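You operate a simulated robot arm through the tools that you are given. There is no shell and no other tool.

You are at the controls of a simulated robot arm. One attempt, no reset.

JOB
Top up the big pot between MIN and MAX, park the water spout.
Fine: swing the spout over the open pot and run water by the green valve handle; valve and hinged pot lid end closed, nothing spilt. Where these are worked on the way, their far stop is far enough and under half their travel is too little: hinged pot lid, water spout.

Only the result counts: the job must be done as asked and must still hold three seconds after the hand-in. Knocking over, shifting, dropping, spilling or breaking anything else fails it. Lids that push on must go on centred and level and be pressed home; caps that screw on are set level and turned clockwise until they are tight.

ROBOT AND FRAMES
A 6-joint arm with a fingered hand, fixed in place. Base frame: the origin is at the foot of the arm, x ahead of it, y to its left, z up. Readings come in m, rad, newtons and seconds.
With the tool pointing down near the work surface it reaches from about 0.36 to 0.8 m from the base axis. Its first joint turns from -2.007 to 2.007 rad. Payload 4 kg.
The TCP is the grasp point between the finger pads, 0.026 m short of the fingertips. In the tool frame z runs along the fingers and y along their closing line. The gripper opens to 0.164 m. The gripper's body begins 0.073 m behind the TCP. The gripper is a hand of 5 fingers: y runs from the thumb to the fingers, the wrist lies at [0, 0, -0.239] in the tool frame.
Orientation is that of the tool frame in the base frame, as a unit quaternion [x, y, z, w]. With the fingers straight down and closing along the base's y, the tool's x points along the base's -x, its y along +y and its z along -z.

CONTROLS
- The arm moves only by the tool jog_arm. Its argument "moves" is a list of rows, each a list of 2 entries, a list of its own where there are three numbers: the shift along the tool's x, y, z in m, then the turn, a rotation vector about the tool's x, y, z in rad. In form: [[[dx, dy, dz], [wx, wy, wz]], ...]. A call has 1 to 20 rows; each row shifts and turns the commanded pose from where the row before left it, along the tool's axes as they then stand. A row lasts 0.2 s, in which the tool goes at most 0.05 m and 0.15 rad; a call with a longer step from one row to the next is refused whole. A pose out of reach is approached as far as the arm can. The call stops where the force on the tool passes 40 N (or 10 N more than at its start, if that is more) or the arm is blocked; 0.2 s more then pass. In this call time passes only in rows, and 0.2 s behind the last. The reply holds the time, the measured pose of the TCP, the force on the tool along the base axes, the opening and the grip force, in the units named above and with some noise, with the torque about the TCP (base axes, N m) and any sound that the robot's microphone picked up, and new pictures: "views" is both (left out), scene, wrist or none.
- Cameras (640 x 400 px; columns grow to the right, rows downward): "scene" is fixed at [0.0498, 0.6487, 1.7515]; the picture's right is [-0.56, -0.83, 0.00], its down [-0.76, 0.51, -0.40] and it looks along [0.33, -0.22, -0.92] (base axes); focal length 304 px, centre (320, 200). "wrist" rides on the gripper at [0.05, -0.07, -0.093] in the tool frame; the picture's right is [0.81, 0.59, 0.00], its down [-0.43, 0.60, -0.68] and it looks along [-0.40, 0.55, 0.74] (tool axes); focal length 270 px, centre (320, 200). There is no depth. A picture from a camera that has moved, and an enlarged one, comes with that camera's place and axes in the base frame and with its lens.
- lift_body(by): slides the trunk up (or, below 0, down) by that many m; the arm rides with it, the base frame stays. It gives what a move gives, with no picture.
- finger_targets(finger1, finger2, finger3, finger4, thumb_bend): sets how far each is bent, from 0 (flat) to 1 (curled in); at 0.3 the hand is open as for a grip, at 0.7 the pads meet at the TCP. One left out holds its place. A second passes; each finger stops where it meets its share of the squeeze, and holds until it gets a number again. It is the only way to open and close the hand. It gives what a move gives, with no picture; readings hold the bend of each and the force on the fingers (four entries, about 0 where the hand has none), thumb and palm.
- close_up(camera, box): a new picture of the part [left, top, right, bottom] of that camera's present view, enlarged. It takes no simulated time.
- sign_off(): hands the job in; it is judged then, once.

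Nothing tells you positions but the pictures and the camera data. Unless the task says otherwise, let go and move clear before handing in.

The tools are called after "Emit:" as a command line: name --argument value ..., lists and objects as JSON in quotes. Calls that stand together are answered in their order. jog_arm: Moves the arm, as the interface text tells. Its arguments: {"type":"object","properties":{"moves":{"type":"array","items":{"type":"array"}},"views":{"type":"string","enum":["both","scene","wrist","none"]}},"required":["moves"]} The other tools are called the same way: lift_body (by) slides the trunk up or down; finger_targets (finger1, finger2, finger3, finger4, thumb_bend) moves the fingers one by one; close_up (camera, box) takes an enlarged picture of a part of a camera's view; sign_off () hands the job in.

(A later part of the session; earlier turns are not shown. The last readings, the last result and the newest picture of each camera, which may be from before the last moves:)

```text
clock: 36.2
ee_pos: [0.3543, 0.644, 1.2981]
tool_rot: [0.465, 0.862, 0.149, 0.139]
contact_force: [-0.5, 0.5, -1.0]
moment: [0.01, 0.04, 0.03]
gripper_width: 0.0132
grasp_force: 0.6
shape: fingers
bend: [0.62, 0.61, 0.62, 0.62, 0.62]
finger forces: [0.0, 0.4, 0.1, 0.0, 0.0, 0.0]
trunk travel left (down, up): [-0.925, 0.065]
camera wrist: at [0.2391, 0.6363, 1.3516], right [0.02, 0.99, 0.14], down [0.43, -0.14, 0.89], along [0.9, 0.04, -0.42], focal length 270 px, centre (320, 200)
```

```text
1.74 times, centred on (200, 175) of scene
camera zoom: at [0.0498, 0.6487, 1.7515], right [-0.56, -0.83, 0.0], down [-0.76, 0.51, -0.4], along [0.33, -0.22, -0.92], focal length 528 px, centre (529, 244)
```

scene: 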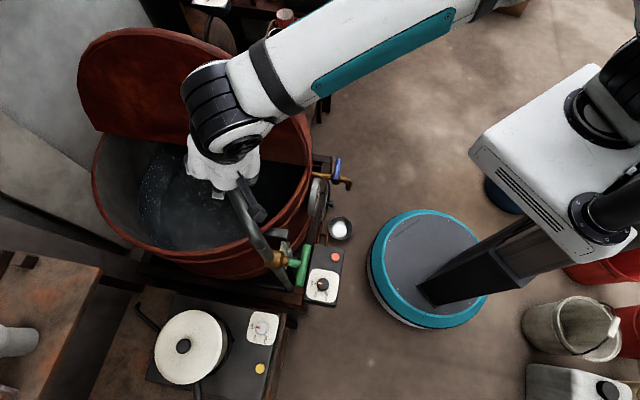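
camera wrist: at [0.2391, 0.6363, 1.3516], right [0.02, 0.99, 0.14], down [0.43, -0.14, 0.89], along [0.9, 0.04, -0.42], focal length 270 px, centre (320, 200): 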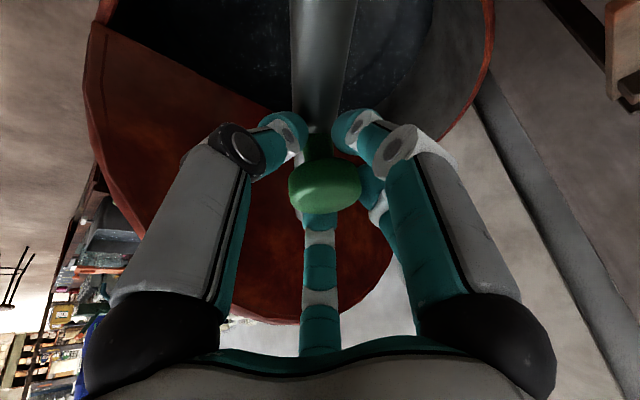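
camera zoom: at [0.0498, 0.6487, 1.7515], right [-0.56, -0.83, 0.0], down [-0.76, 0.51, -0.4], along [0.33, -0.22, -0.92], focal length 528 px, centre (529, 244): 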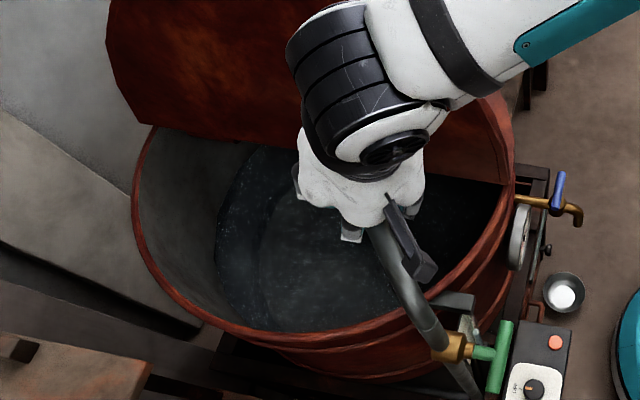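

The spout has swung about 64° and its tip is over the open half. I'll open the cage and withdraw upward.

Emit:
finger_targets --finger1 0.3 --finger2 0.3 --finger3 0.3 --finger4 0.3 --thumb_bend 0.3

Emit:
jog_arm --moves '[[[0, 0, -0.03], [0, 0, 0]], [[0, 0, -0.04], [0, 0, 0]], [[0, 0, -0.045], [0, 0, 0]]]'

Emit:
close_up --camera "scene" --box '[60, 60, 340, 290]'

```text
clock: 37.2
ee_pos: [0.3548, 0.6435, 1.2971]
tool_rot: [0.466, 0.861, 0.148, 0.139]
contact_force: [0.2, 0.0, 0.5]
moment: [0.02, -0.02, 0.01]
gripper_width: 0.0903
grasp_force: 0.0
shape: fingers
bend: [0.3, 0.3, 0.3, 0.3, 0.3]
finger forces: [0.0, 0.0, 0.0, 0.0, 0.0, 0.0]
trunk travel left (down, up): [-0.925, 0.065]
```

```text
clock: 38.0
ee_pos: [0.3106, 0.6285, 1.4025]
tool_rot: [0.466, 0.861, 0.148, 0.139]
contact_force: [0.1, 0.3, 0.1]
moment: [0.01, -0.01, -0.02]
gripper_width: 0.0904
grasp_force: 0.1
shape: fingers
bend: [0.3, 0.3, 0.3, 0.3, 0.3]
finger forces: [0.0, 0.0, 0.1, 0.0, 0.1, 0.1]
trunk travel left (down, up): [-0.925, 0.065]
camera wrist: at [0.1954, 0.6222, 1.4568], right [0.02, 0.99, 0.14], down [0.43, -0.14, 0.89], along [0.9, 0.04, -0.42], focal length 270 px, centre (320, 200)
```

scene: 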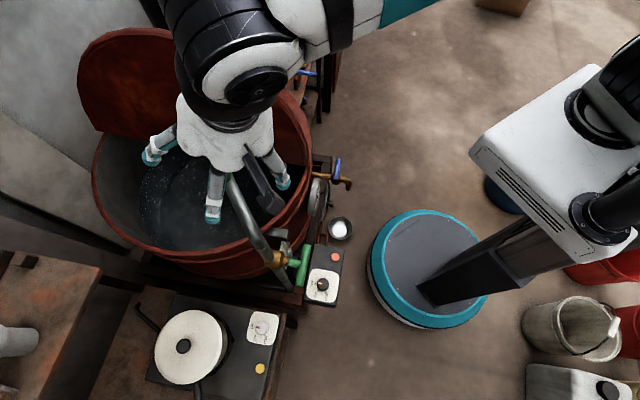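
wrist: 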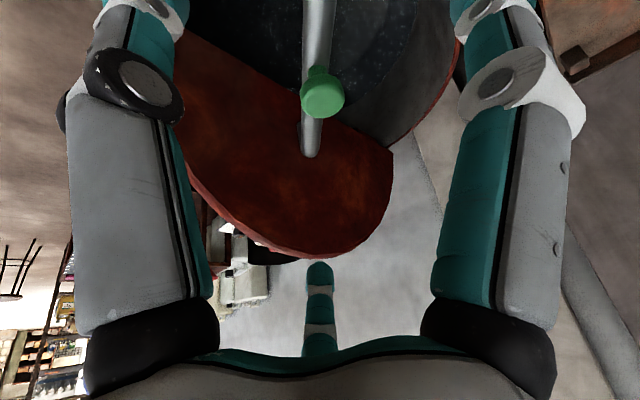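

```text
1.74 times, centred on (200, 175) of scene
camera zoom: at [0.0498, 0.6487, 1.7515], right [-0.56, -0.83, 0.0], down [-0.76, 0.51, -0.4], along [0.33, -0.22, -0.92], focal length 528 px, centre (529, 244)
```

zoom: 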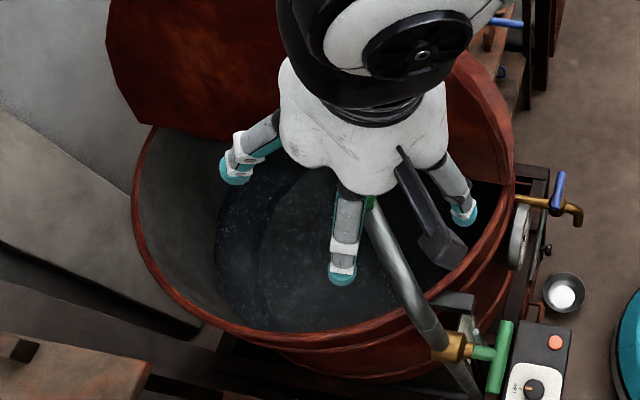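

Released and clear. Let me check how well the scene camera can read the gauge, and look at the T-handle.

Emit:
close_up --camera "scene" --box '[268, 228, 298, 258]'

Emit:
close_up --camera "scene" --box '[255, 215, 325, 300]'

```text
13.33 times, centred on (283, 243) of scene
camera zoom: at [0.0498, 0.6487, 1.7515], right [-0.56, -0.83, 0.0], down [-0.76, 0.51, -0.4], along [0.33, -0.22, -0.92], focal length 4050 px, centre (813, -373)
```

zoom: 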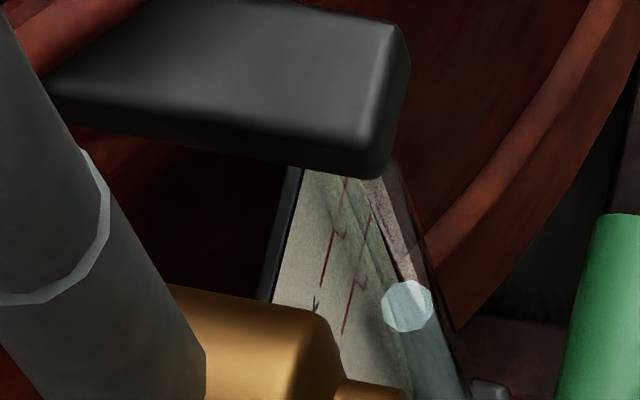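

```text
4.71 times, centred on (290, 258) of scene
camera zoom: at [0.0498, 0.6487, 1.7515], right [-0.56, -0.83, 0.0], down [-0.76, 0.51, -0.4], along [0.33, -0.22, -0.92], focal length 1429 px, centre (461, -71)
```

zoom: 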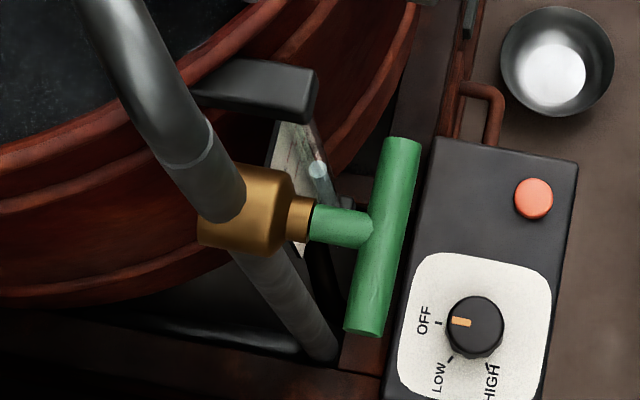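

The zoomed scene camera reads the gauge well: water about 28 mm under MIN, and MIN to MAX about 44 mm apart. Now I'll bring the hand round to point horizontally at the green T-handle, centred at about (0.187, 0.603, 1.06).

Emit:
jog_arm --moves '[[[-0.0036, -0.0407, -0.0221], [0, 0, 0]], [[-0.0036, -0.0407, -0.0221], [0, 0, 0]], [[-0.0036, -0.0407, -0.0221], [0, 0, 0]], [[-0.0036, -0.0407, -0.0221], [0, 0, 0]], [[0, 0, 0], [-0.146, 0, 0]], [[0, 0, 0], [-0.146, 0, 0]], [[0, 0, 0], [-0.146, 0, 0]], [[0, 0, 0], [-0.146, 0, 0]], [[0, 0, 0], [-0.146, 0, 0]], [[0, 0, 0], [-0.146, 0, 0]], [[0, 0, 0], [-0.146, 0, 0]], [[0, 0, 0], [-0.146, 0, 0]], [[0, 0, 0], [0, 0.115, 0]], [[0, 0, 0], [0, 0.115, 0]]]'

```text
clock: 41.0
ee_pos: [0.1615, 0.521, 1.4218]
tool_rot: [0.24, 0.676, 0.631, 0.296]
contact_force: [0.4, -0.2, -0.3]
moment: [0.01, -0.01, 0.0]
gripper_width: 0.0903
grasp_force: 0.0
shape: fingers
bend: [0.3, 0.3, 0.3, 0.3, 0.3]
finger forces: [0.1, 0.1, 0.0, 0.0, 0.1, 0.0]
trunk travel left (down, up): [-0.925, 0.065]
camera wrist: at [0.0627, 0.4827, 1.3501], right [-0.6, 0.62, 0.51], down [-0.2, -0.73, 0.65], along [0.77, 0.29, 0.56], focal length 270 px, centre (320, 200)
```

scene: 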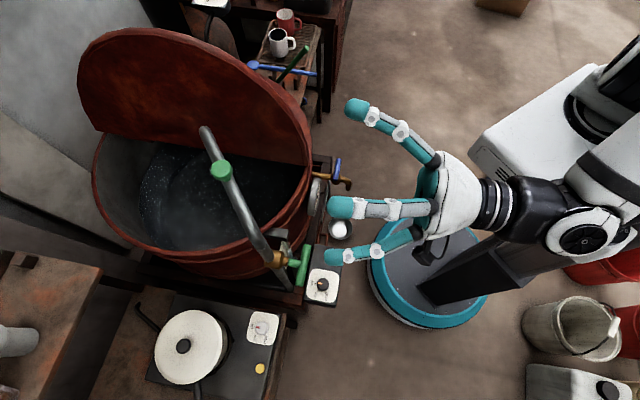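
wrist: 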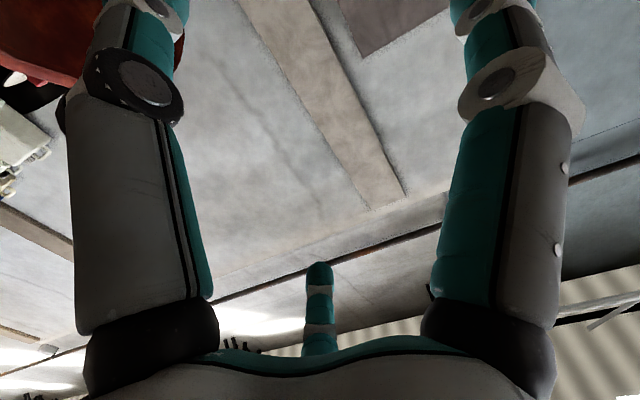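

The orientation is right to within a few degrees. I'll descend to 11 cm in front of the T-handle and fix the small roll.

Emit:
jog_arm --moves '[[[0.0094, -0.0447, -0.003], [0, 0, 0]], [[0.0094, -0.0447, -0.003], [0, 0, 0]], [[0.0094, -0.0447, -0.003], [0, 0, 0]], [[0.0094, -0.0447, -0.003], [0, 0, 0]], [[0.0094, -0.0447, -0.003], [0, 0, 0]], [[0.0094, -0.0447, -0.003], [0, 0, 0]], [[0.0094, -0.0447, -0.003], [0, 0, 0]], [[0.0094, -0.0447, -0.003], [-0.029, 0, 0.098]]]'

Emit:
close_up --camera "scene" --box '[230, 190, 390, 310]'

```text
clock: 42.8
ee_pos: [0.1163, 0.62, 1.1147]
tool_rot: [0.275, 0.669, 0.639, 0.262]
contact_force: [0.1, -0.2, 0.2]
moment: [-0.02, -0.03, 0.01]
gripper_width: 0.0909
grasp_force: 0.1
shape: fingers
bend: [0.3, 0.3, 0.3, 0.3, 0.3]
finger forces: [0.0, 0.0, 0.0, 0.0, 0.1, 0.0]
out of reach, approached as far as the arm can: row 4, 5, 6, 7, 8
trunk travel left (down, up): [-0.925, 0.065]
camera wrist: at [0.0117, 0.5858, 1.0485], right [-0.56, 0.59, 0.59], down [-0.15, -0.77, 0.63], along [0.82, 0.26, 0.51], focal length 270 px, centre (320, 200)
```

scene: 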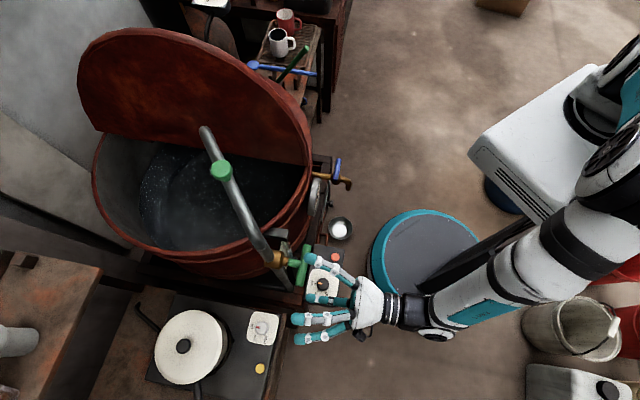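
wrist: 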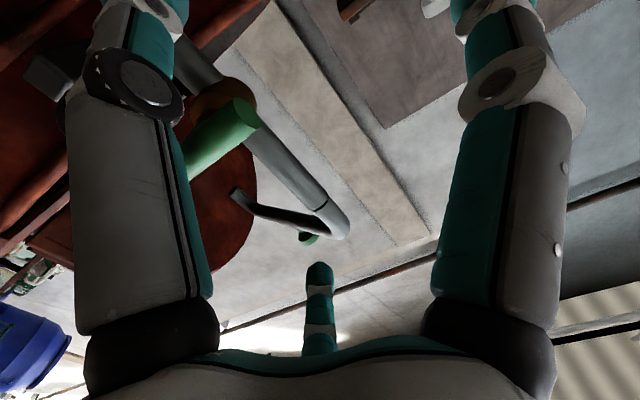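

```text
3.33 times, centred on (310, 250) of scene
camera zoom: at [0.0498, 0.6487, 1.7515], right [-0.56, -0.83, 0.0], down [-0.76, 0.51, -0.4], along [0.33, -0.22, -0.92], focal length 1012 px, centre (353, 33)
```

zoom: 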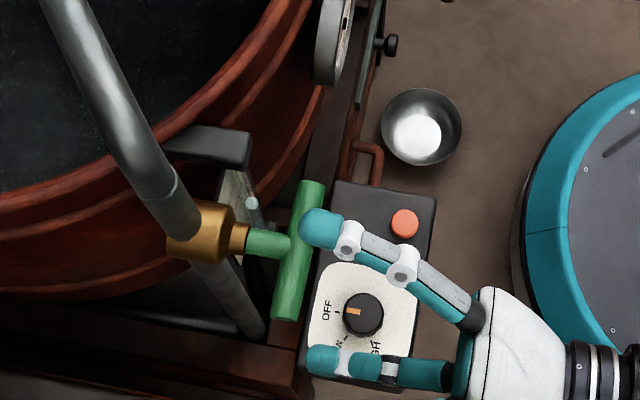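

The arm hits its inner reach limit at this height, so I'll raise the hand back up. Then I'll lower the trunk so that the same posture lands at valve height.

Emit:
jog_arm --moves '[[[-0.01, 0, -0.04], [0, 0, 0]], [[-0.01, 0, -0.04], [0, 0, 0]], [[-0.0077, 0.048, -0.0016], [0, 0, 0]], [[-0.0077, 0.048, -0.0016], [0, 0, 0]], [[-0.0077, 0.048, -0.0016], [0, 0, 0]], [[-0.0077, 0.048, -0.0016], [0, 0, 0]], [[-0.0077, 0.048, -0.0016], [0, 0, 0]], [[-0.0077, 0.048, -0.0016], [0, 0, 0]]]' --views "scene"

```text
clock: 44.6
ee_pos: [0.1265, 0.5549, 1.4081]
tool_rot: [0.28, 0.671, 0.63, 0.273]
contact_force: [-0.4, -1.7, 0.5]
moment: [0.02, 0.01, 0.02]
gripper_width: 0.091
grasp_force: 0.1
shape: fingers
bend: [0.3, 0.3, 0.3, 0.3, 0.3]
finger forces: [0.1, 0.1, 0.0, 0.0, 0.0, 0.0]
out of reach, approached as far as the arm can: row 1, 2
trunk travel left (down, up): [-0.925, 0.065]
```

scene: 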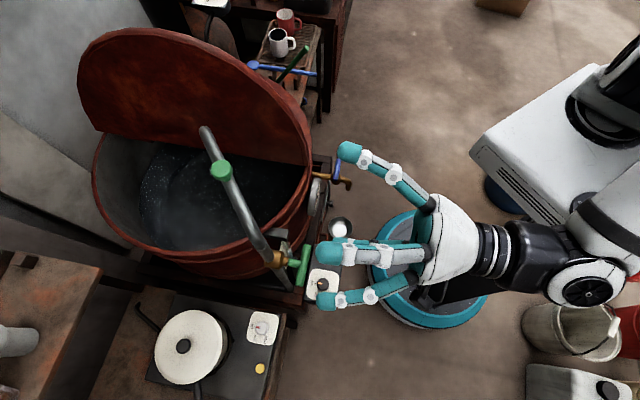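

Emit:
jog_arm --moves '[[[-0.009, 0, -0.03], [-0.057, 0.02, 0.01]]]' --views "none"

Emit:
lift_body --by -0.2

```text
clock: 45.2
ee_pos: [0.1402, 0.5297, 1.4123]
tool_rot: [0.287, 0.647, 0.646, 0.286]
contact_force: [0.1, -0.1, 0.1]
moment: [0.01, -0.01, -0.03]
gripper_width: 0.0909
grasp_force: 0.0
shape: fingers
bend: [0.3, 0.3, 0.3, 0.3, 0.3]
finger forces: [0.0, 0.0, 0.0, 0.1, 0.1, 0.1]
trunk travel left (down, up): [-0.925, 0.065]
stopped in row 1: the arm was blocked; the commanded pose is now the measured one
```

```text
clock: 47.4
ee_pos: [0.1398, 0.5287, 1.2132]
tool_rot: [0.287, 0.645, 0.648, 0.286]
contact_force: [-0.2, 1.2, -0.9]
moment: [-0.02, 0.02, 0.03]
gripper_width: 0.0909
grasp_force: 0.1
shape: fingers
bend: [0.3, 0.3, 0.3, 0.3, 0.3]
finger forces: [0.0, 0.0, 0.0, 0.1, 0.0, 0.0]
trunk travel left (down, up): [-0.725, 0.265]
```

Emit:
close_up --camera "scene" --box '[0, 0, 640, 400]'

Emit:
close_up --camera "scene" --box '[230, 190, 390, 310]'

```text
1.00 times, centred on (320, 200) of scene (not enlarged: the box is as wide or as high as the picture)
camera zoom: at [0.0498, 0.6487, 1.7515], right [-0.56, -0.83, 0.0], down [-0.76, 0.51, -0.4], along [0.33, -0.22, -0.92], focal length 304 px, centre (320, 200)
```

zoom: 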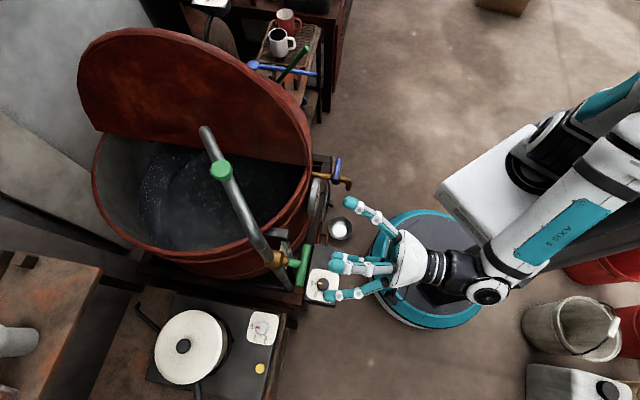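

```text
3.33 times, centred on (310, 250) of scene
camera zoom: at [0.0498, 0.6487, 1.7515], right [-0.56, -0.83, 0.0], down [-0.76, 0.51, -0.4], along [0.33, -0.22, -0.92], focal length 1012 px, centre (353, 33)
```

zoom: 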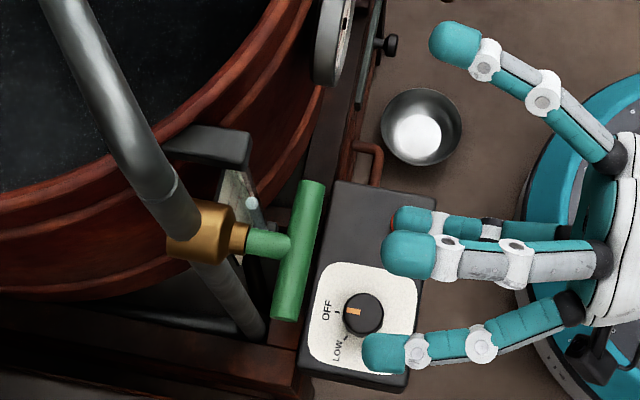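

Posture is fine. I'll lower the trunk the rest of the way to valve height.

Emit:
lift_body --by -0.153

Emit:
jog_arm --moves '[[[0.0187, 0, 0], [0, 0, 0]]]'

Emit:
close_up --camera "scene" --box '[230, 190, 390, 310]'

```text
clock: 49.1
ee_pos: [0.1391, 0.5296, 1.0601]
tool_rot: [0.287, 0.646, 0.647, 0.286]
contact_force: [-0.3, -0.6, -0.1]
moment: [0.0, 0.01, 0.02]
gripper_width: 0.0909
grasp_force: 0.0
shape: fingers
bend: [0.3, 0.3, 0.3, 0.3, 0.3]
finger forces: [0.1, 0.0, 0.0, 0.0, 0.1, 0.0]
trunk travel left (down, up): [-0.572, 0.418]
```

```text
clock: 49.5
ee_pos: [0.1387, 0.5398, 1.0679]
tool_rot: [0.296, 0.64, 0.648, 0.288]
contact_force: [0.0, -1.0, 0.2]
moment: [0.01, 0.03, -0.03]
gripper_width: 0.0909
grasp_force: 0.1
shape: fingers
bend: [0.3, 0.3, 0.3, 0.3, 0.3]
finger forces: [0.1, 0.1, 0.1, 0.1, 0.1, 0.1]
trunk travel left (down, up): [-0.572, 0.418]
camera wrist: at [0.0338, 0.5164, 0.9983], right [-0.53, 0.6, 0.6], down [-0.22, -0.78, 0.58], along [0.82, 0.18, 0.55], focal length 270 px, centre (320, 200)
```

scene: 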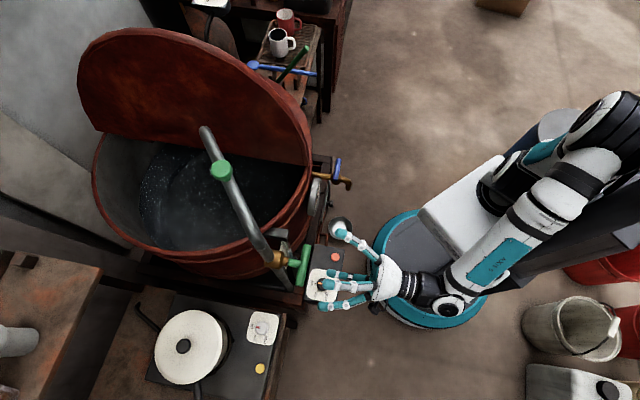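
wrist: 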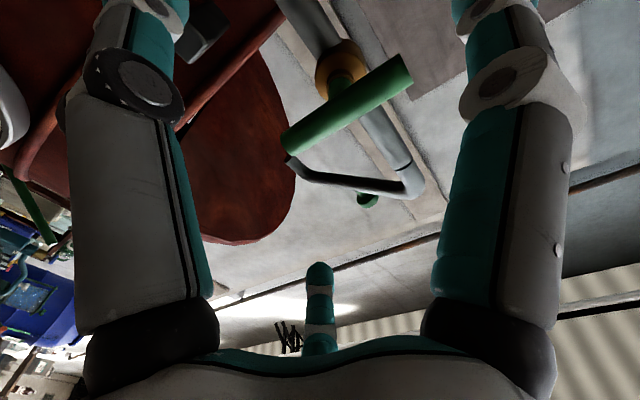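

```text
3.33 times, centred on (310, 250) of scene
camera zoom: at [0.0498, 0.6487, 1.7515], right [-0.56, -0.83, 0.0], down [-0.76, 0.51, -0.4], along [0.33, -0.22, -0.92], focal length 1012 px, centre (353, 33)
```

zoom: 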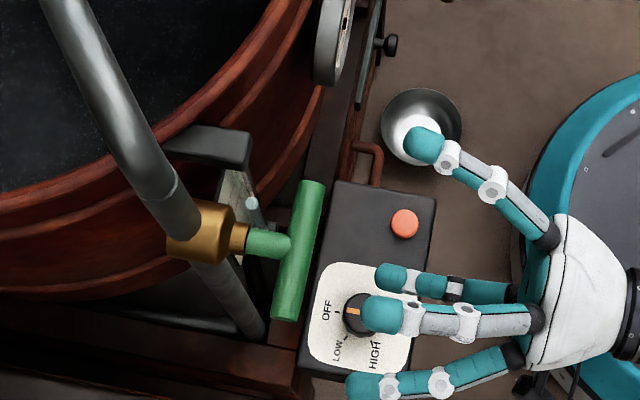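

The T-handle refines to (0.183, 0.605, 1.071). The last nudge behaved oddly, so I'll check that the arm has settled.

Emit:
jog_arm --moves '[[[0.01, 0, 0.01], [0, 0.03, 0]]]' --views "none"

```text
clock: 50.0
ee_pos: [0.1292, 0.5569, 1.0625]
tool_rot: [0.279, 0.649, 0.653, 0.275]
contact_force: [-0.4, 0.5, -0.5]
moment: [0.02, -0.03, 0.02]
gripper_width: 0.0912
grasp_force: 0.0
shape: fingers
bend: [0.3, 0.3, 0.3, 0.3, 0.3]
finger forces: [0.0, 0.0, 0.1, 0.1, 0.0, 0.0]
trunk travel left (down, up): [-0.572, 0.418]
```

Now the tool axis is in line with the valve axis, about 7 cm short. I'll advance with the hand open around the T-bar.

Emit:
jog_arm --moves '[[[-0.001, 0.004, 0.022], [0, 0, 0]], [[-0.001, 0.003, 0.022], [0, 0, 0]], [[-0.0007, 0.0013, 0.018], [0, 0, 0]]]'

Emit:
close_up --camera "scene" --box '[230, 190, 390, 310]'

```text
clock: 50.8
ee_pos: [0.1737, 0.5982, 1.0671]
tool_rot: [0.275, 0.652, 0.651, 0.275]
contact_force: [0.3, 0.1, 0.2]
moment: [-0.01, -0.02, -0.01]
gripper_width: 0.0911
grasp_force: 0.0
shape: fingers
bend: [0.3, 0.3, 0.3, 0.3, 0.3]
finger forces: [0.0, 0.0, 0.0, 0.0, 0.0, 0.0]
trunk travel left (down, up): [-0.572, 0.418]
camera wrist: at [0.07, 0.5685, 0.9972], right [-0.56, 0.58, 0.59], down [-0.18, -0.78, 0.59], along [0.81, 0.23, 0.55], focal length 270 px, centre (320, 200)
```

scene: 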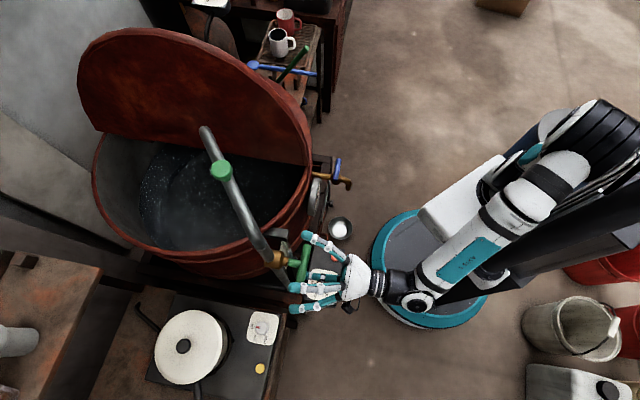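
wrist: 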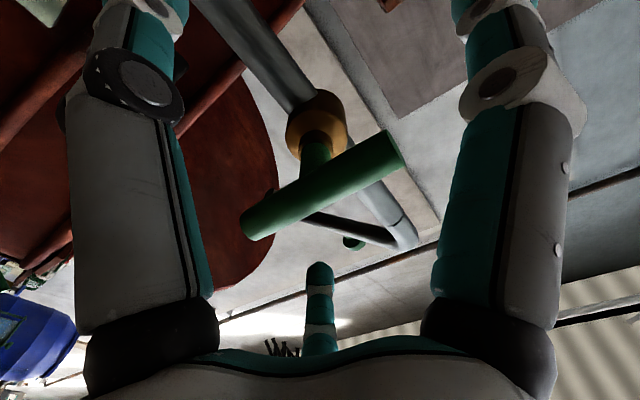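

```text
3.33 times, centred on (310, 250) of scene
camera zoom: at [0.0498, 0.6487, 1.7515], right [-0.56, -0.83, 0.0], down [-0.76, 0.51, -0.4], along [0.33, -0.22, -0.92], focal length 1012 px, centre (353, 33)
```

zoom: 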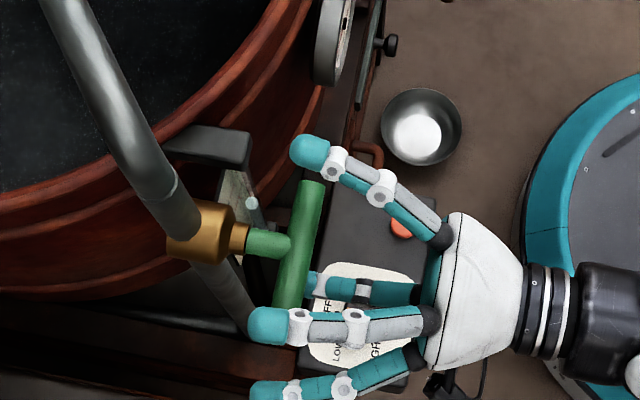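

The bar is centred in the hand. I'll pinch it with the thumb and fingers 2/3, and bring fingers 1 and 4 near the bar's ends.

Emit:
finger_targets --finger1 0.5 --finger2 0.75 --finger3 0.75 --finger4 0.5 --thumb_bend 0.75

Emit:
close_up --camera "wrist" --box '[0, 0, 640, 400]'

Emit:
close_up --camera "scene" --box '[250, 210, 350, 300]'

Emit:
close_up --camera "scene" --box '[268, 228, 298, 258]'

```text
clock: 51.8
ee_pos: [0.174, 0.599, 1.0687]
tool_rot: [0.276, 0.651, 0.652, 0.276]
contact_force: [4.8, 5.3, 6.8]
moment: [0.11, -0.09, -0.05]
gripper_width: 0.0328
grasp_force: 13.3
shape: fingers
bend: [0.5, 0.65, 0.65, 0.5, 0.68]
finger forces: [0.0, 7.5, 9.3, 0.0, 9.3, 0.1]
trunk travel left (down, up): [-0.572, 0.418]
```

```text
1.00 times, centred on (320, 200) of wrist (not enlarged: the box is as wide or as high as the picture)
camera zoom: at [0.071, 0.5688, 0.9982], right [-0.56, 0.58, 0.59], down [-0.19, -0.78, 0.59], along [0.81, 0.22, 0.55], focal length 270 px, centre (320, 200)
```

zoom: 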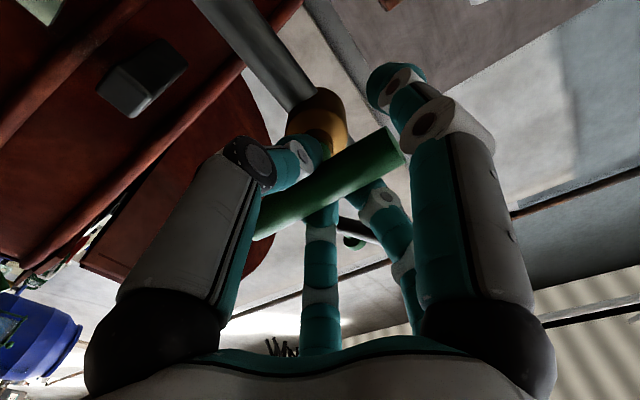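

```text
4.44 times, centred on (300, 255) of scene
camera zoom: at [0.0498, 0.6487, 1.7515], right [-0.56, -0.83, 0.0], down [-0.76, 0.51, -0.4], along [0.33, -0.22, -0.92], focal length 1350 px, centre (409, -44)
```

zoom: 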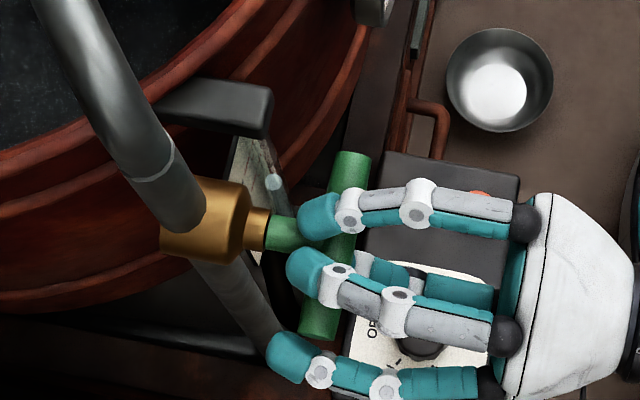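

```text
13.33 times, centred on (283, 243) of scene
camera zoom: at [0.0498, 0.6487, 1.7515], right [-0.56, -0.83, 0.0], down [-0.76, 0.51, -0.4], along [0.33, -0.22, -0.92], focal length 4050 px, centre (813, -373)
```

zoom: 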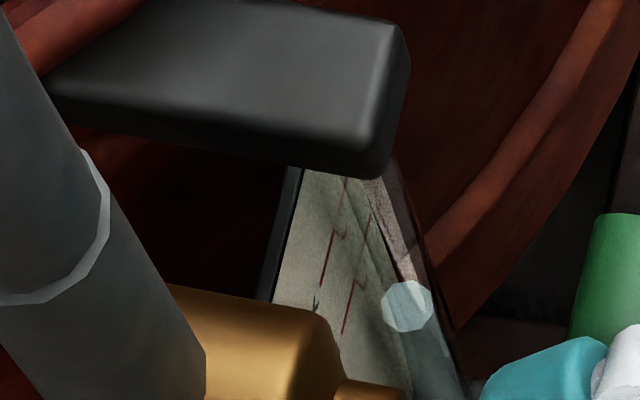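

Firm grip, and the gauge remains visible. I'll test turning counter-clockwise as seen from the handle, that is negative about tool z, by a small angle.

Emit:
jog_arm --moves '[[[0, 0, 0], [0, 0, -0.08]], [[0, 0, 0], [0, 0, -0.08]]]' --views "none"

Emit:
close_up --camera "scene" --box '[250, 210, 350, 300]'

Emit:
close_up --camera "wrist" --box '[0, 0, 640, 400]'

Emit:
close_up --camera "scene" --box '[268, 228, 298, 258]'

```text
clock: 52.4
ee_pos: [0.174, 0.598, 1.0677]
tool_rot: [0.224, 0.671, 0.627, 0.327]
contact_force: [4.2, 5.0, 4.8]
moment: [0.12, -0.03, -0.05]
gripper_width: 0.0327
grasp_force: 13.1
shape: fingers
bend: [0.5, 0.65, 0.65, 0.5, 0.68]
finger forces: [0.0, 7.2, 9.0, 0.1, 10.0, 0.0]
trunk travel left (down, up): [-0.572, 0.418]
```

```text
4.44 times, centred on (300, 255) of scene
camera zoom: at [0.0498, 0.6487, 1.7515], right [-0.56, -0.83, 0.0], down [-0.76, 0.51, -0.4], along [0.33, -0.22, -0.92], focal length 1350 px, centre (409, -44)
```

zoom: 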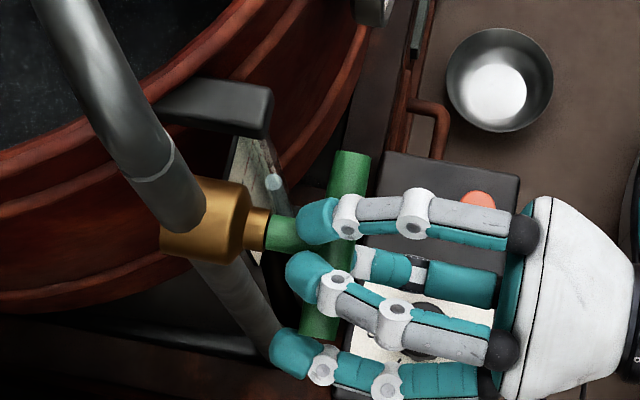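

```text
1.00 times, centred on (320, 200) of wrist (not enlarged: the box is as wide or as high as the picture)
camera zoom: at [0.079, 0.5602, 0.9907], right [-0.62, 0.64, 0.45], down [-0.25, -0.71, 0.66], along [0.74, 0.29, 0.6], focal length 270 px, centre (320, 200)
```

zoom: 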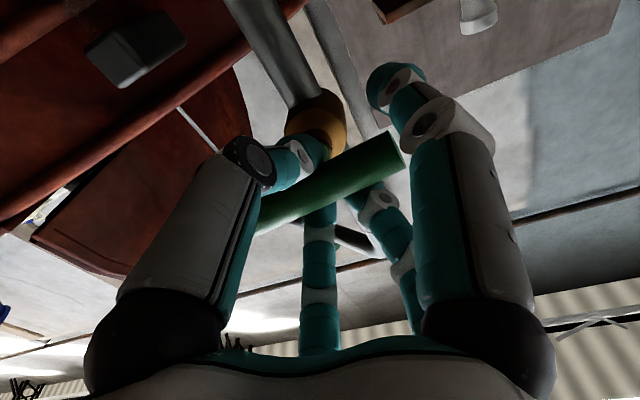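

```text
13.33 times, centred on (283, 243) of scene
camera zoom: at [0.0498, 0.6487, 1.7515], right [-0.56, -0.83, 0.0], down [-0.76, 0.51, -0.4], along [0.33, -0.22, -0.92], focal length 4050 px, centre (813, -373)
```

zoom: 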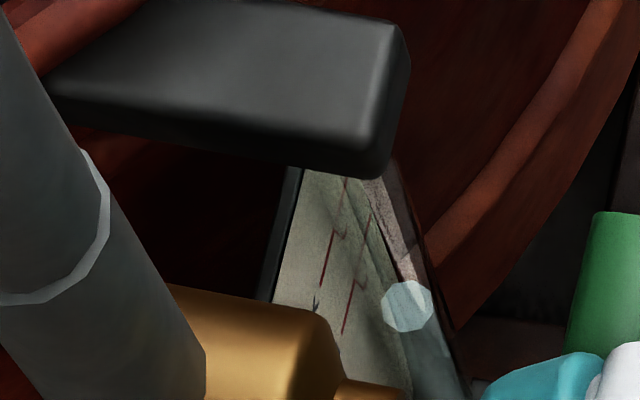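

Emit:
jog_arm --moves '[[[0, 0, 0], [0, 0, -0.12]], [[0, 0, 0], [0, 0, -0.12]]]' --views "none"

Emit:
close_up --camera "scene" --box '[250, 210, 350, 300]'

Emit:
close_up --camera "wrist" --box '[0, 0, 640, 400]'

Emit:
close_up --camera "scene" --box '[268, 228, 298, 258]'

```text
clock: 53.0
ee_pos: [0.1735, 0.5975, 1.0675]
tool_rot: [0.141, 0.693, 0.583, 0.4]
contact_force: [7.2, 4.5, 0.2]
moment: [0.06, 0.04, -0.1]
gripper_width: 0.0323
grasp_force: 13.7
shape: fingers
bend: [0.5, 0.65, 0.65, 0.5, 0.68]
finger forces: [0.0, 6.7, 7.6, 0.7, 11.7, 0.0]
trunk travel left (down, up): [-0.572, 0.418]
```

```text
4.44 times, centred on (300, 255) of scene
camera zoom: at [0.0498, 0.6487, 1.7515], right [-0.56, -0.83, 0.0], down [-0.76, 0.51, -0.4], along [0.33, -0.22, -0.92], focal length 1350 px, centre (409, -44)
```

zoom: 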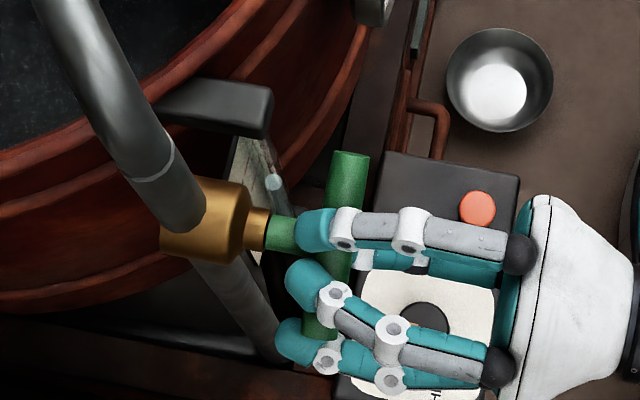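

```text
1.00 times, centred on (320, 200) of wrist (not enlarged: the box is as wide or as high as the picture)
camera zoom: at [0.0926, 0.5462, 0.983], right [-0.68, 0.7, 0.23], down [-0.37, -0.59, 0.72], along [0.64, 0.4, 0.66], focal length 270 px, centre (320, 200)
```

zoom: 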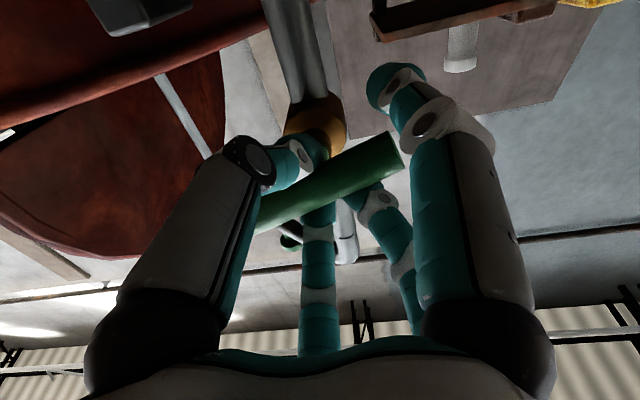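

```text
13.33 times, centred on (283, 243) of scene
camera zoom: at [0.0498, 0.6487, 1.7515], right [-0.56, -0.83, 0.0], down [-0.76, 0.51, -0.4], along [0.33, -0.22, -0.92], focal length 4050 px, centre (813, -373)
```

zoom: 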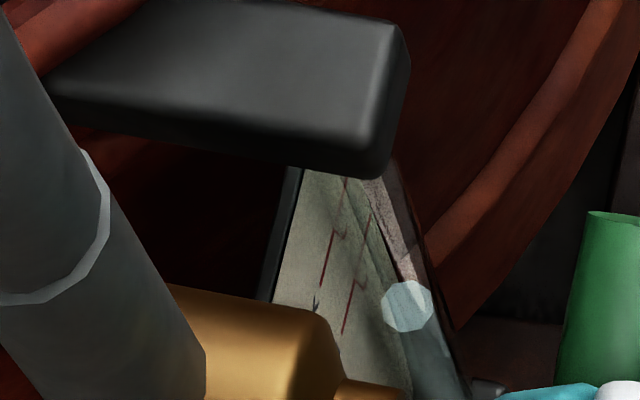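

The bar follows counter-clockwise with little torque, so this is the opening direction. I'll turn further and watch the gauge.

Emit:
jog_arm --moves '[[[0, 0, 0], [0, 0, -0.12]], [[0, 0, 0], [0, 0, -0.12]], [[0, 0, 0], [0, 0, -0.12]]]' --views "none"

Emit:
close_up --camera "scene" --box '[250, 210, 350, 300]'

Emit:
close_up --camera "scene" --box '[268, 228, 298, 258]'

Emit:
close_up --camera "scene" --box '[80, 100, 330, 270]'

```text
clock: 53.8
ee_pos: [0.1744, 0.5988, 1.0674]
tool_rot: [0.016, 0.708, 0.5, 0.498]
contact_force: [8.4, 2.0, -5.7]
moment: [-0.03, 0.16, -0.17]
gripper_width: 0.0321
grasp_force: 14.1
shape: fingers
bend: [0.5, 0.66, 0.65, 0.5, 0.67]
finger forces: [0.1, 6.2, 6.0, 1.3, 14.2, 0.1]
trunk travel left (down, up): [-0.572, 0.418]
```

```text
4.44 times, centred on (300, 255) of scene
camera zoom: at [0.0498, 0.6487, 1.7515], right [-0.56, -0.83, 0.0], down [-0.76, 0.51, -0.4], along [0.33, -0.22, -0.92], focal length 1350 px, centre (409, -44)
```

zoom: 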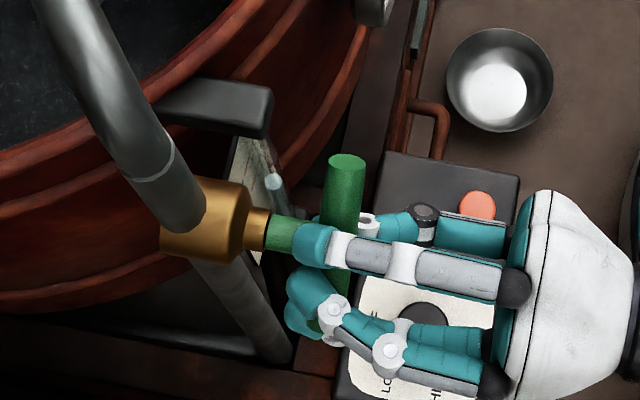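

```text
13.33 times, centred on (283, 243) of scene
camera zoom: at [0.0498, 0.6487, 1.7515], right [-0.56, -0.83, 0.0], down [-0.76, 0.51, -0.4], along [0.33, -0.22, -0.92], focal length 4050 px, centre (813, -373)
```

zoom: 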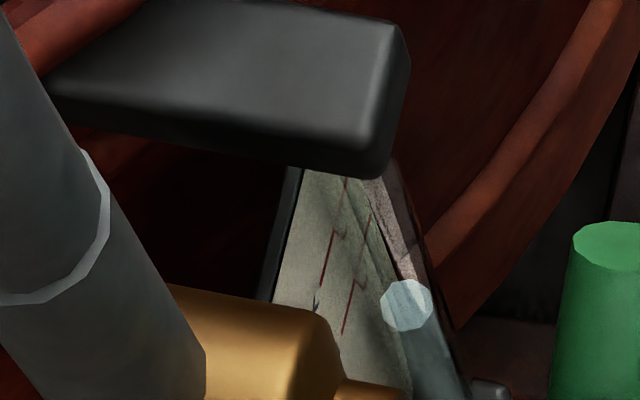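

```text
2.35 times, centred on (205, 185) of scene
camera zoom: at [0.0498, 0.6487, 1.7515], right [-0.56, -0.83, 0.0], down [-0.76, 0.51, -0.4], along [0.33, -0.22, -0.92], focal length 715 px, centre (591, 235)
```

zoom: 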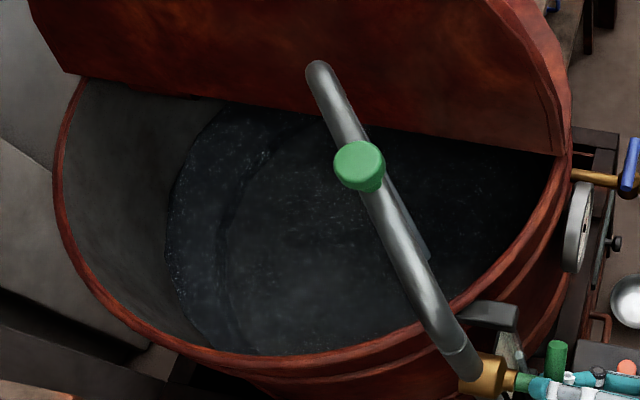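

The bar is at about 45°. I'll open it further. Time only passes in moves, so I can check the level between steps.

Emit:
jog_arm --moves '[[[0, 0, 0], [0, 0, -0.12]], [[0, 0, 0], [0, 0, -0.12]]]' --views "none"

Emit:
close_up --camera "scene" --box '[268, 228, 298, 258]'

Emit:
close_up --camera "scene" --box '[80, 100, 330, 270]'

```text
clock: 54.4
ee_pos: [0.1737, 0.598, 1.0671]
tool_rot: [-0.07, 0.704, 0.438, 0.554]
contact_force: [7.6, -3.3, -9.5]
moment: [-0.03, 0.26, -0.24]
gripper_width: 0.0322
grasp_force: 14.6
shape: fingers
bend: [0.5, 0.66, 0.66, 0.5, 0.67]
finger forces: [0.0, 5.6, 5.4, 1.4, 16.9, 0.0]
trunk travel left (down, up): [-0.572, 0.418]
```

```text
13.33 times, centred on (283, 243) of scene
camera zoom: at [0.0498, 0.6487, 1.7515], right [-0.56, -0.83, 0.0], down [-0.76, 0.51, -0.4], along [0.33, -0.22, -0.92], focal length 4050 px, centre (813, -373)
```

zoom: 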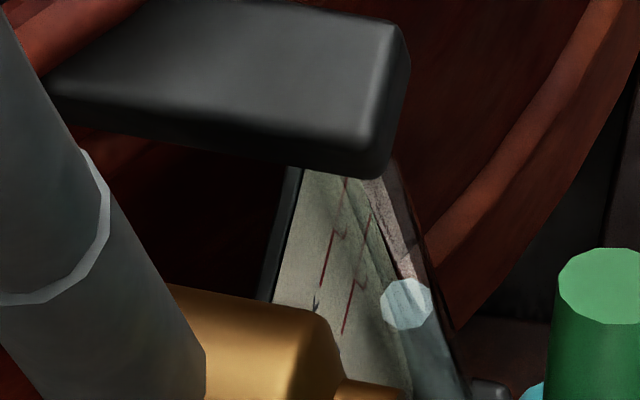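

```text
2.35 times, centred on (205, 185) of scene
camera zoom: at [0.0498, 0.6487, 1.7515], right [-0.56, -0.83, 0.0], down [-0.76, 0.51, -0.4], along [0.33, -0.22, -0.92], focal length 715 px, centre (591, 235)
```

zoom: 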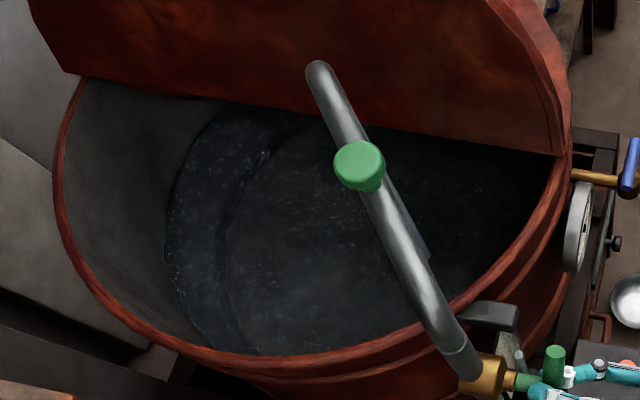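

The level seems to be creeping up. I'll hold for a second and measure the rate.

Emit:
jog_arm --moves '[[[0, 0, 0], [0, 0, -0.05]], [[0, 0, 0], [0, 0, -0.05]], [[0, 0, 0], [0, 0, 0]], [[0, 0, 0], [0, 0, 0]], [[0, 0, 0], [0, 0, 0]]]' --views "none"

Emit:
close_up --camera "scene" --box '[268, 228, 298, 258]'

Emit:
close_up --camera "scene" --box '[250, 210, 350, 300]'

```text
clock: 55.5
ee_pos: [0.1737, 0.5979, 1.0674]
tool_rot: [-0.105, 0.7, 0.412, 0.574]
contact_force: [6.4, -5.8, -13.5]
moment: [-0.07, 0.3, -0.28]
gripper_width: 0.0321
grasp_force: 14.3
shape: fingers
bend: [0.5, 0.67, 0.67, 0.5, 0.67]
finger forces: [0.1, 4.7, 4.8, 0.7, 19.8, 0.0]
trunk travel left (down, up): [-0.572, 0.418]
```

```text
13.33 times, centred on (283, 243) of scene
camera zoom: at [0.0498, 0.6487, 1.7515], right [-0.56, -0.83, 0.0], down [-0.76, 0.51, -0.4], along [0.33, -0.22, -0.92], focal length 4050 px, centre (813, -373)
```

zoom: 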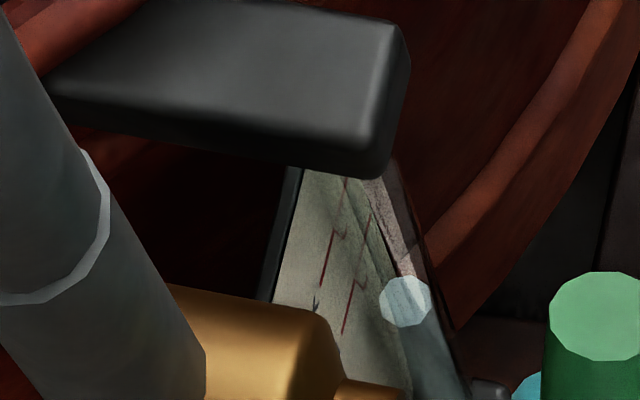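

```text
4.44 times, centred on (300, 255) of scene
camera zoom: at [0.0498, 0.6487, 1.7515], right [-0.56, -0.83, 0.0], down [-0.76, 0.51, -0.4], along [0.33, -0.22, -0.92], focal length 1350 px, centre (409, -44)
```

zoom: 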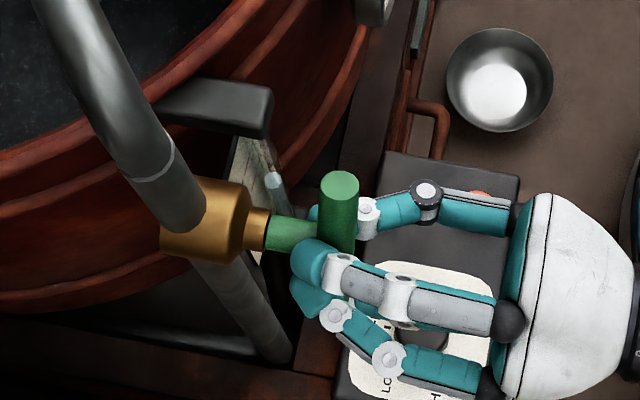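

The level is rising at roughly 2 to 2.5 mm/s, which is easy to control. I'll ease the grip strain slightly and hold about 4 s.

Emit:
jog_arm --moves '[[[0.001, -0.0015, 0], [0, 0, 0]], [[0.001, -0.0015, 0], [0, 0, 0]], [[0, 0, 0], [0, 0, 0]], [[0, 0, 0], [0, 0, 0]], [[0, 0, 0], [0, 0, 0]], [[0, 0, 0], [0, 0, 0]], [[0, 0, 0], [0, 0, 0]], [[0, 0, 0], [0, 0, 0]], [[0, 0, 0], [0, 0, 0]], [[0, 0, 0], [0, 0, 0]], [[0, 0, 0], [0, 0, 0]], [[0, 0, 0], [0, 0, 0]], [[0, 0, 0], [0, 0, 0]], [[0, 0, 0], [0, 0, 0]], [[0, 0, 0], [0, 0, 0]], [[0, 0, 0], [0, 0, 0]], [[0, 0, 0], [0, 0, 0]], [[0, 0, 0], [0, 0, 0]]]' --views "none"

Emit:
close_up --camera "scene" --box '[268, 228, 298, 258]'

Emit:
close_up --camera "scene" --box '[80, 100, 330, 270]'

```text
clock: 59.4
ee_pos: [0.1744, 0.5968, 1.0645]
tool_rot: [-0.103, 0.699, 0.412, 0.575]
contact_force: [6.8, 6.2, 7.4]
moment: [0.13, -0.17, 0.02]
gripper_width: 0.0322
grasp_force: 13.6
shape: fingers
bend: [0.5, 0.66, 0.66, 0.5, 0.67]
finger forces: [0.0, 7.5, 8.3, 0.1, 11.1, 0.0]
trunk travel left (down, up): [-0.572, 0.418]
```

```text
13.33 times, centred on (283, 243) of scene
camera zoom: at [0.0498, 0.6487, 1.7515], right [-0.56, -0.83, 0.0], down [-0.76, 0.51, -0.4], along [0.33, -0.22, -0.92], focal length 4050 px, centre (813, -373)
```

zoom: 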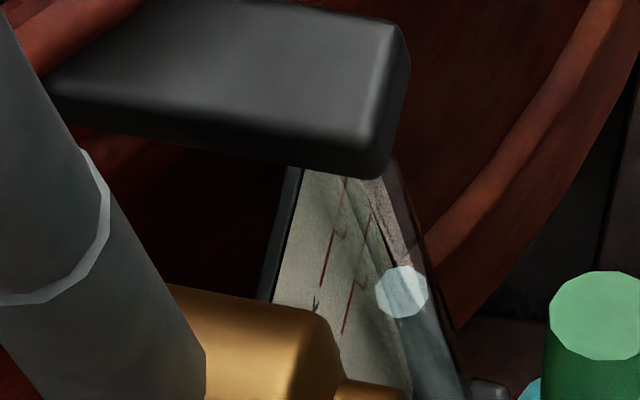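

```text
2.35 times, centred on (205, 185) of scene
camera zoom: at [0.0498, 0.6487, 1.7515], right [-0.56, -0.83, 0.0], down [-0.76, 0.51, -0.4], along [0.33, -0.22, -0.92], focal length 715 px, centre (591, 235)
```

zoom: 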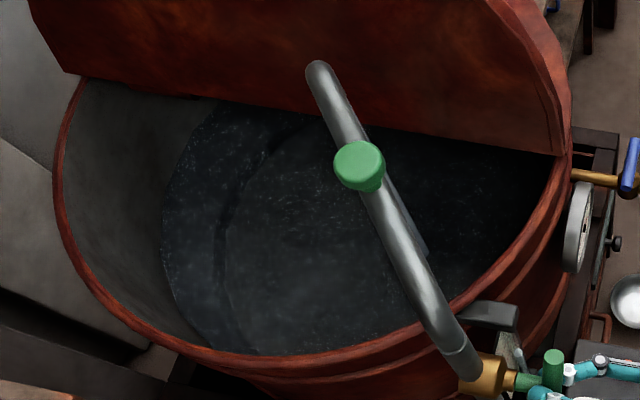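

The level is rising at about 2.4 px/s in the zoom view. The target is the mid-mark position near row 253, about 16 s more. I'll continue holding.

Emit:
jog_arm --moves '[[[0, 0, 0], [0, 0, 0]], [[0, 0, 0], [0, 0, 0]], [[0, 0, 0], [0, 0, 0]], [[0, 0, 0], [0, 0, 0]], [[0, 0, 0], [0, 0, 0]], [[0, 0, 0], [0, 0, 0]], [[0, 0, 0], [0, 0, 0]], [[0, 0, 0], [0, 0, 0]], [[0, 0, 0], [0, 0, 0]], [[0, 0, 0], [0, 0, 0]], [[0, 0, 0], [0, 0, 0]], [[0, 0, 0], [0, 0, 0]], [[0, 0, 0], [0, 0, 0]], [[0, 0, 0], [0, 0, 0]], [[0, 0, 0], [0, 0, 0]], [[0, 0, 0], [0, 0, 0]], [[0, 0, 0], [0, 0, 0]], [[0, 0, 0], [0, 0, 0]], [[0, 0, 0], [0, 0, 0]], [[0, 0, 0], [0, 0, 0]]]' --views "none"

Emit:
close_up --camera "scene" --box '[268, 228, 298, 258]'

```text
clock: 63.5
ee_pos: [0.1747, 0.5967, 1.0656]
tool_rot: [-0.104, 0.699, 0.412, 0.575]
contact_force: [6.3, 7.4, 7.2]
moment: [0.11, -0.13, 0.02]
gripper_width: 0.032
grasp_force: 12.9
shape: fingers
bend: [0.5, 0.66, 0.66, 0.5, 0.67]
finger forces: [0.0, 7.5, 8.2, 0.1, 11.1, 0.0]
trunk travel left (down, up): [-0.572, 0.418]
```

```text
13.33 times, centred on (283, 243) of scene
camera zoom: at [0.0498, 0.6487, 1.7515], right [-0.56, -0.83, 0.0], down [-0.76, 0.51, -0.4], along [0.33, -0.22, -0.92], focal length 4050 px, centre (813, -373)
```

zoom: 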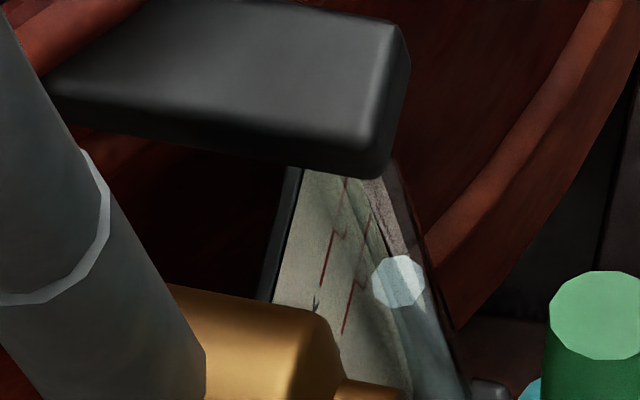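

Emit:
jog_arm --moves '[[[0, 0, 0], [0, 0, 0]], [[0, 0, 0], [0, 0, 0]], [[0, 0, 0], [0, 0, 0]], [[0, 0, 0], [0, 0, 0]], [[0, 0, 0], [0, 0, 0]], [[0, 0, 0], [0, 0, 0]], [[0, 0, 0], [0, 0, 0]], [[0, 0, 0], [0, 0, 0]], [[0, 0, 0], [0, 0, 0]], [[0, 0, 0], [0, 0, 0]], [[0, 0, 0], [0, 0, 0]], [[0, 0, 0], [0, 0, 0]], [[0, 0, 0], [0, 0, 0]], [[0, 0, 0], [0, 0, 0]], [[0, 0, 0], [0, 0, 0]], [[0, 0, 0], [0, 0, 0]], [[0, 0, 0], [0, 0, 0]], [[0, 0, 0], [0, 0, 0]], [[0, 0, 0], [0, 0, 0]], [[0, 0, 0], [0, 0, 0]]]' --views "none"

Emit:
close_up --camera "scene" --box '[268, 228, 298, 258]'

Emit:
close_up --camera "wrist" --box '[0, 0, 640, 400]'

```text
clock: 67.8
ee_pos: [0.1754, 0.5964, 1.0654]
tool_rot: [-0.105, 0.699, 0.412, 0.575]
contact_force: [6.8, 6.3, 7.8]
moment: [0.16, -0.15, -0.01]
gripper_width: 0.0324
grasp_force: 13.2
shape: fingers
bend: [0.5, 0.66, 0.66, 0.5, 0.67]
finger forces: [0.1, 7.5, 8.3, 0.1, 11.1, 0.0]
trunk travel left (down, up): [-0.572, 0.418]
```

```text
13.33 times, centred on (283, 243) of scene
camera zoom: at [0.0498, 0.6487, 1.7515], right [-0.56, -0.83, 0.0], down [-0.76, 0.51, -0.4], along [0.33, -0.22, -0.92], focal length 4050 px, centre (813, -373)
```

zoom: 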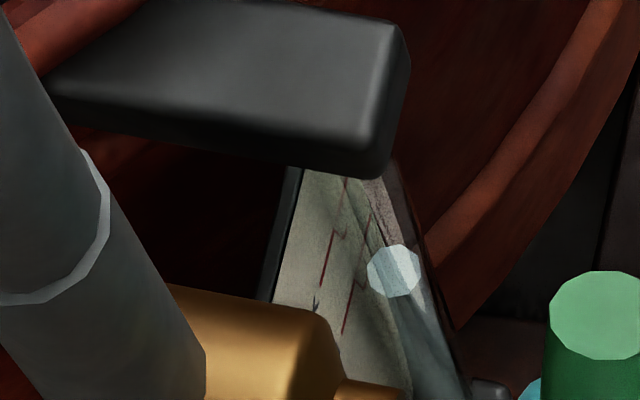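

```text
1.00 times, centred on (320, 200) of wrist (not enlarged: the box is as wide or as high as the picture)
camera zoom: at [0.1345, 0.5025, 0.988], right [-0.62, 0.64, -0.45], down [-0.72, -0.23, 0.66], along [0.31, 0.73, 0.6], focal length 270 px, centre (320, 200)
```

zoom: 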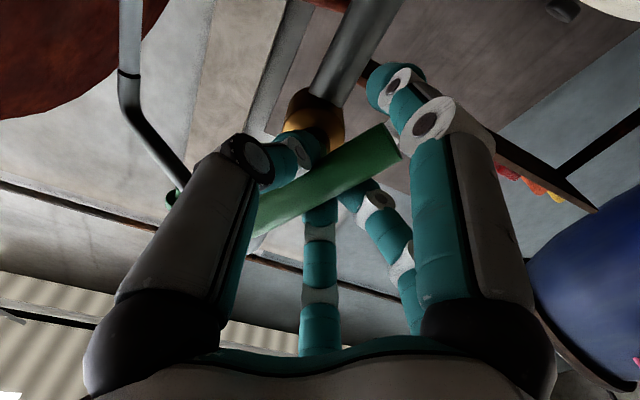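

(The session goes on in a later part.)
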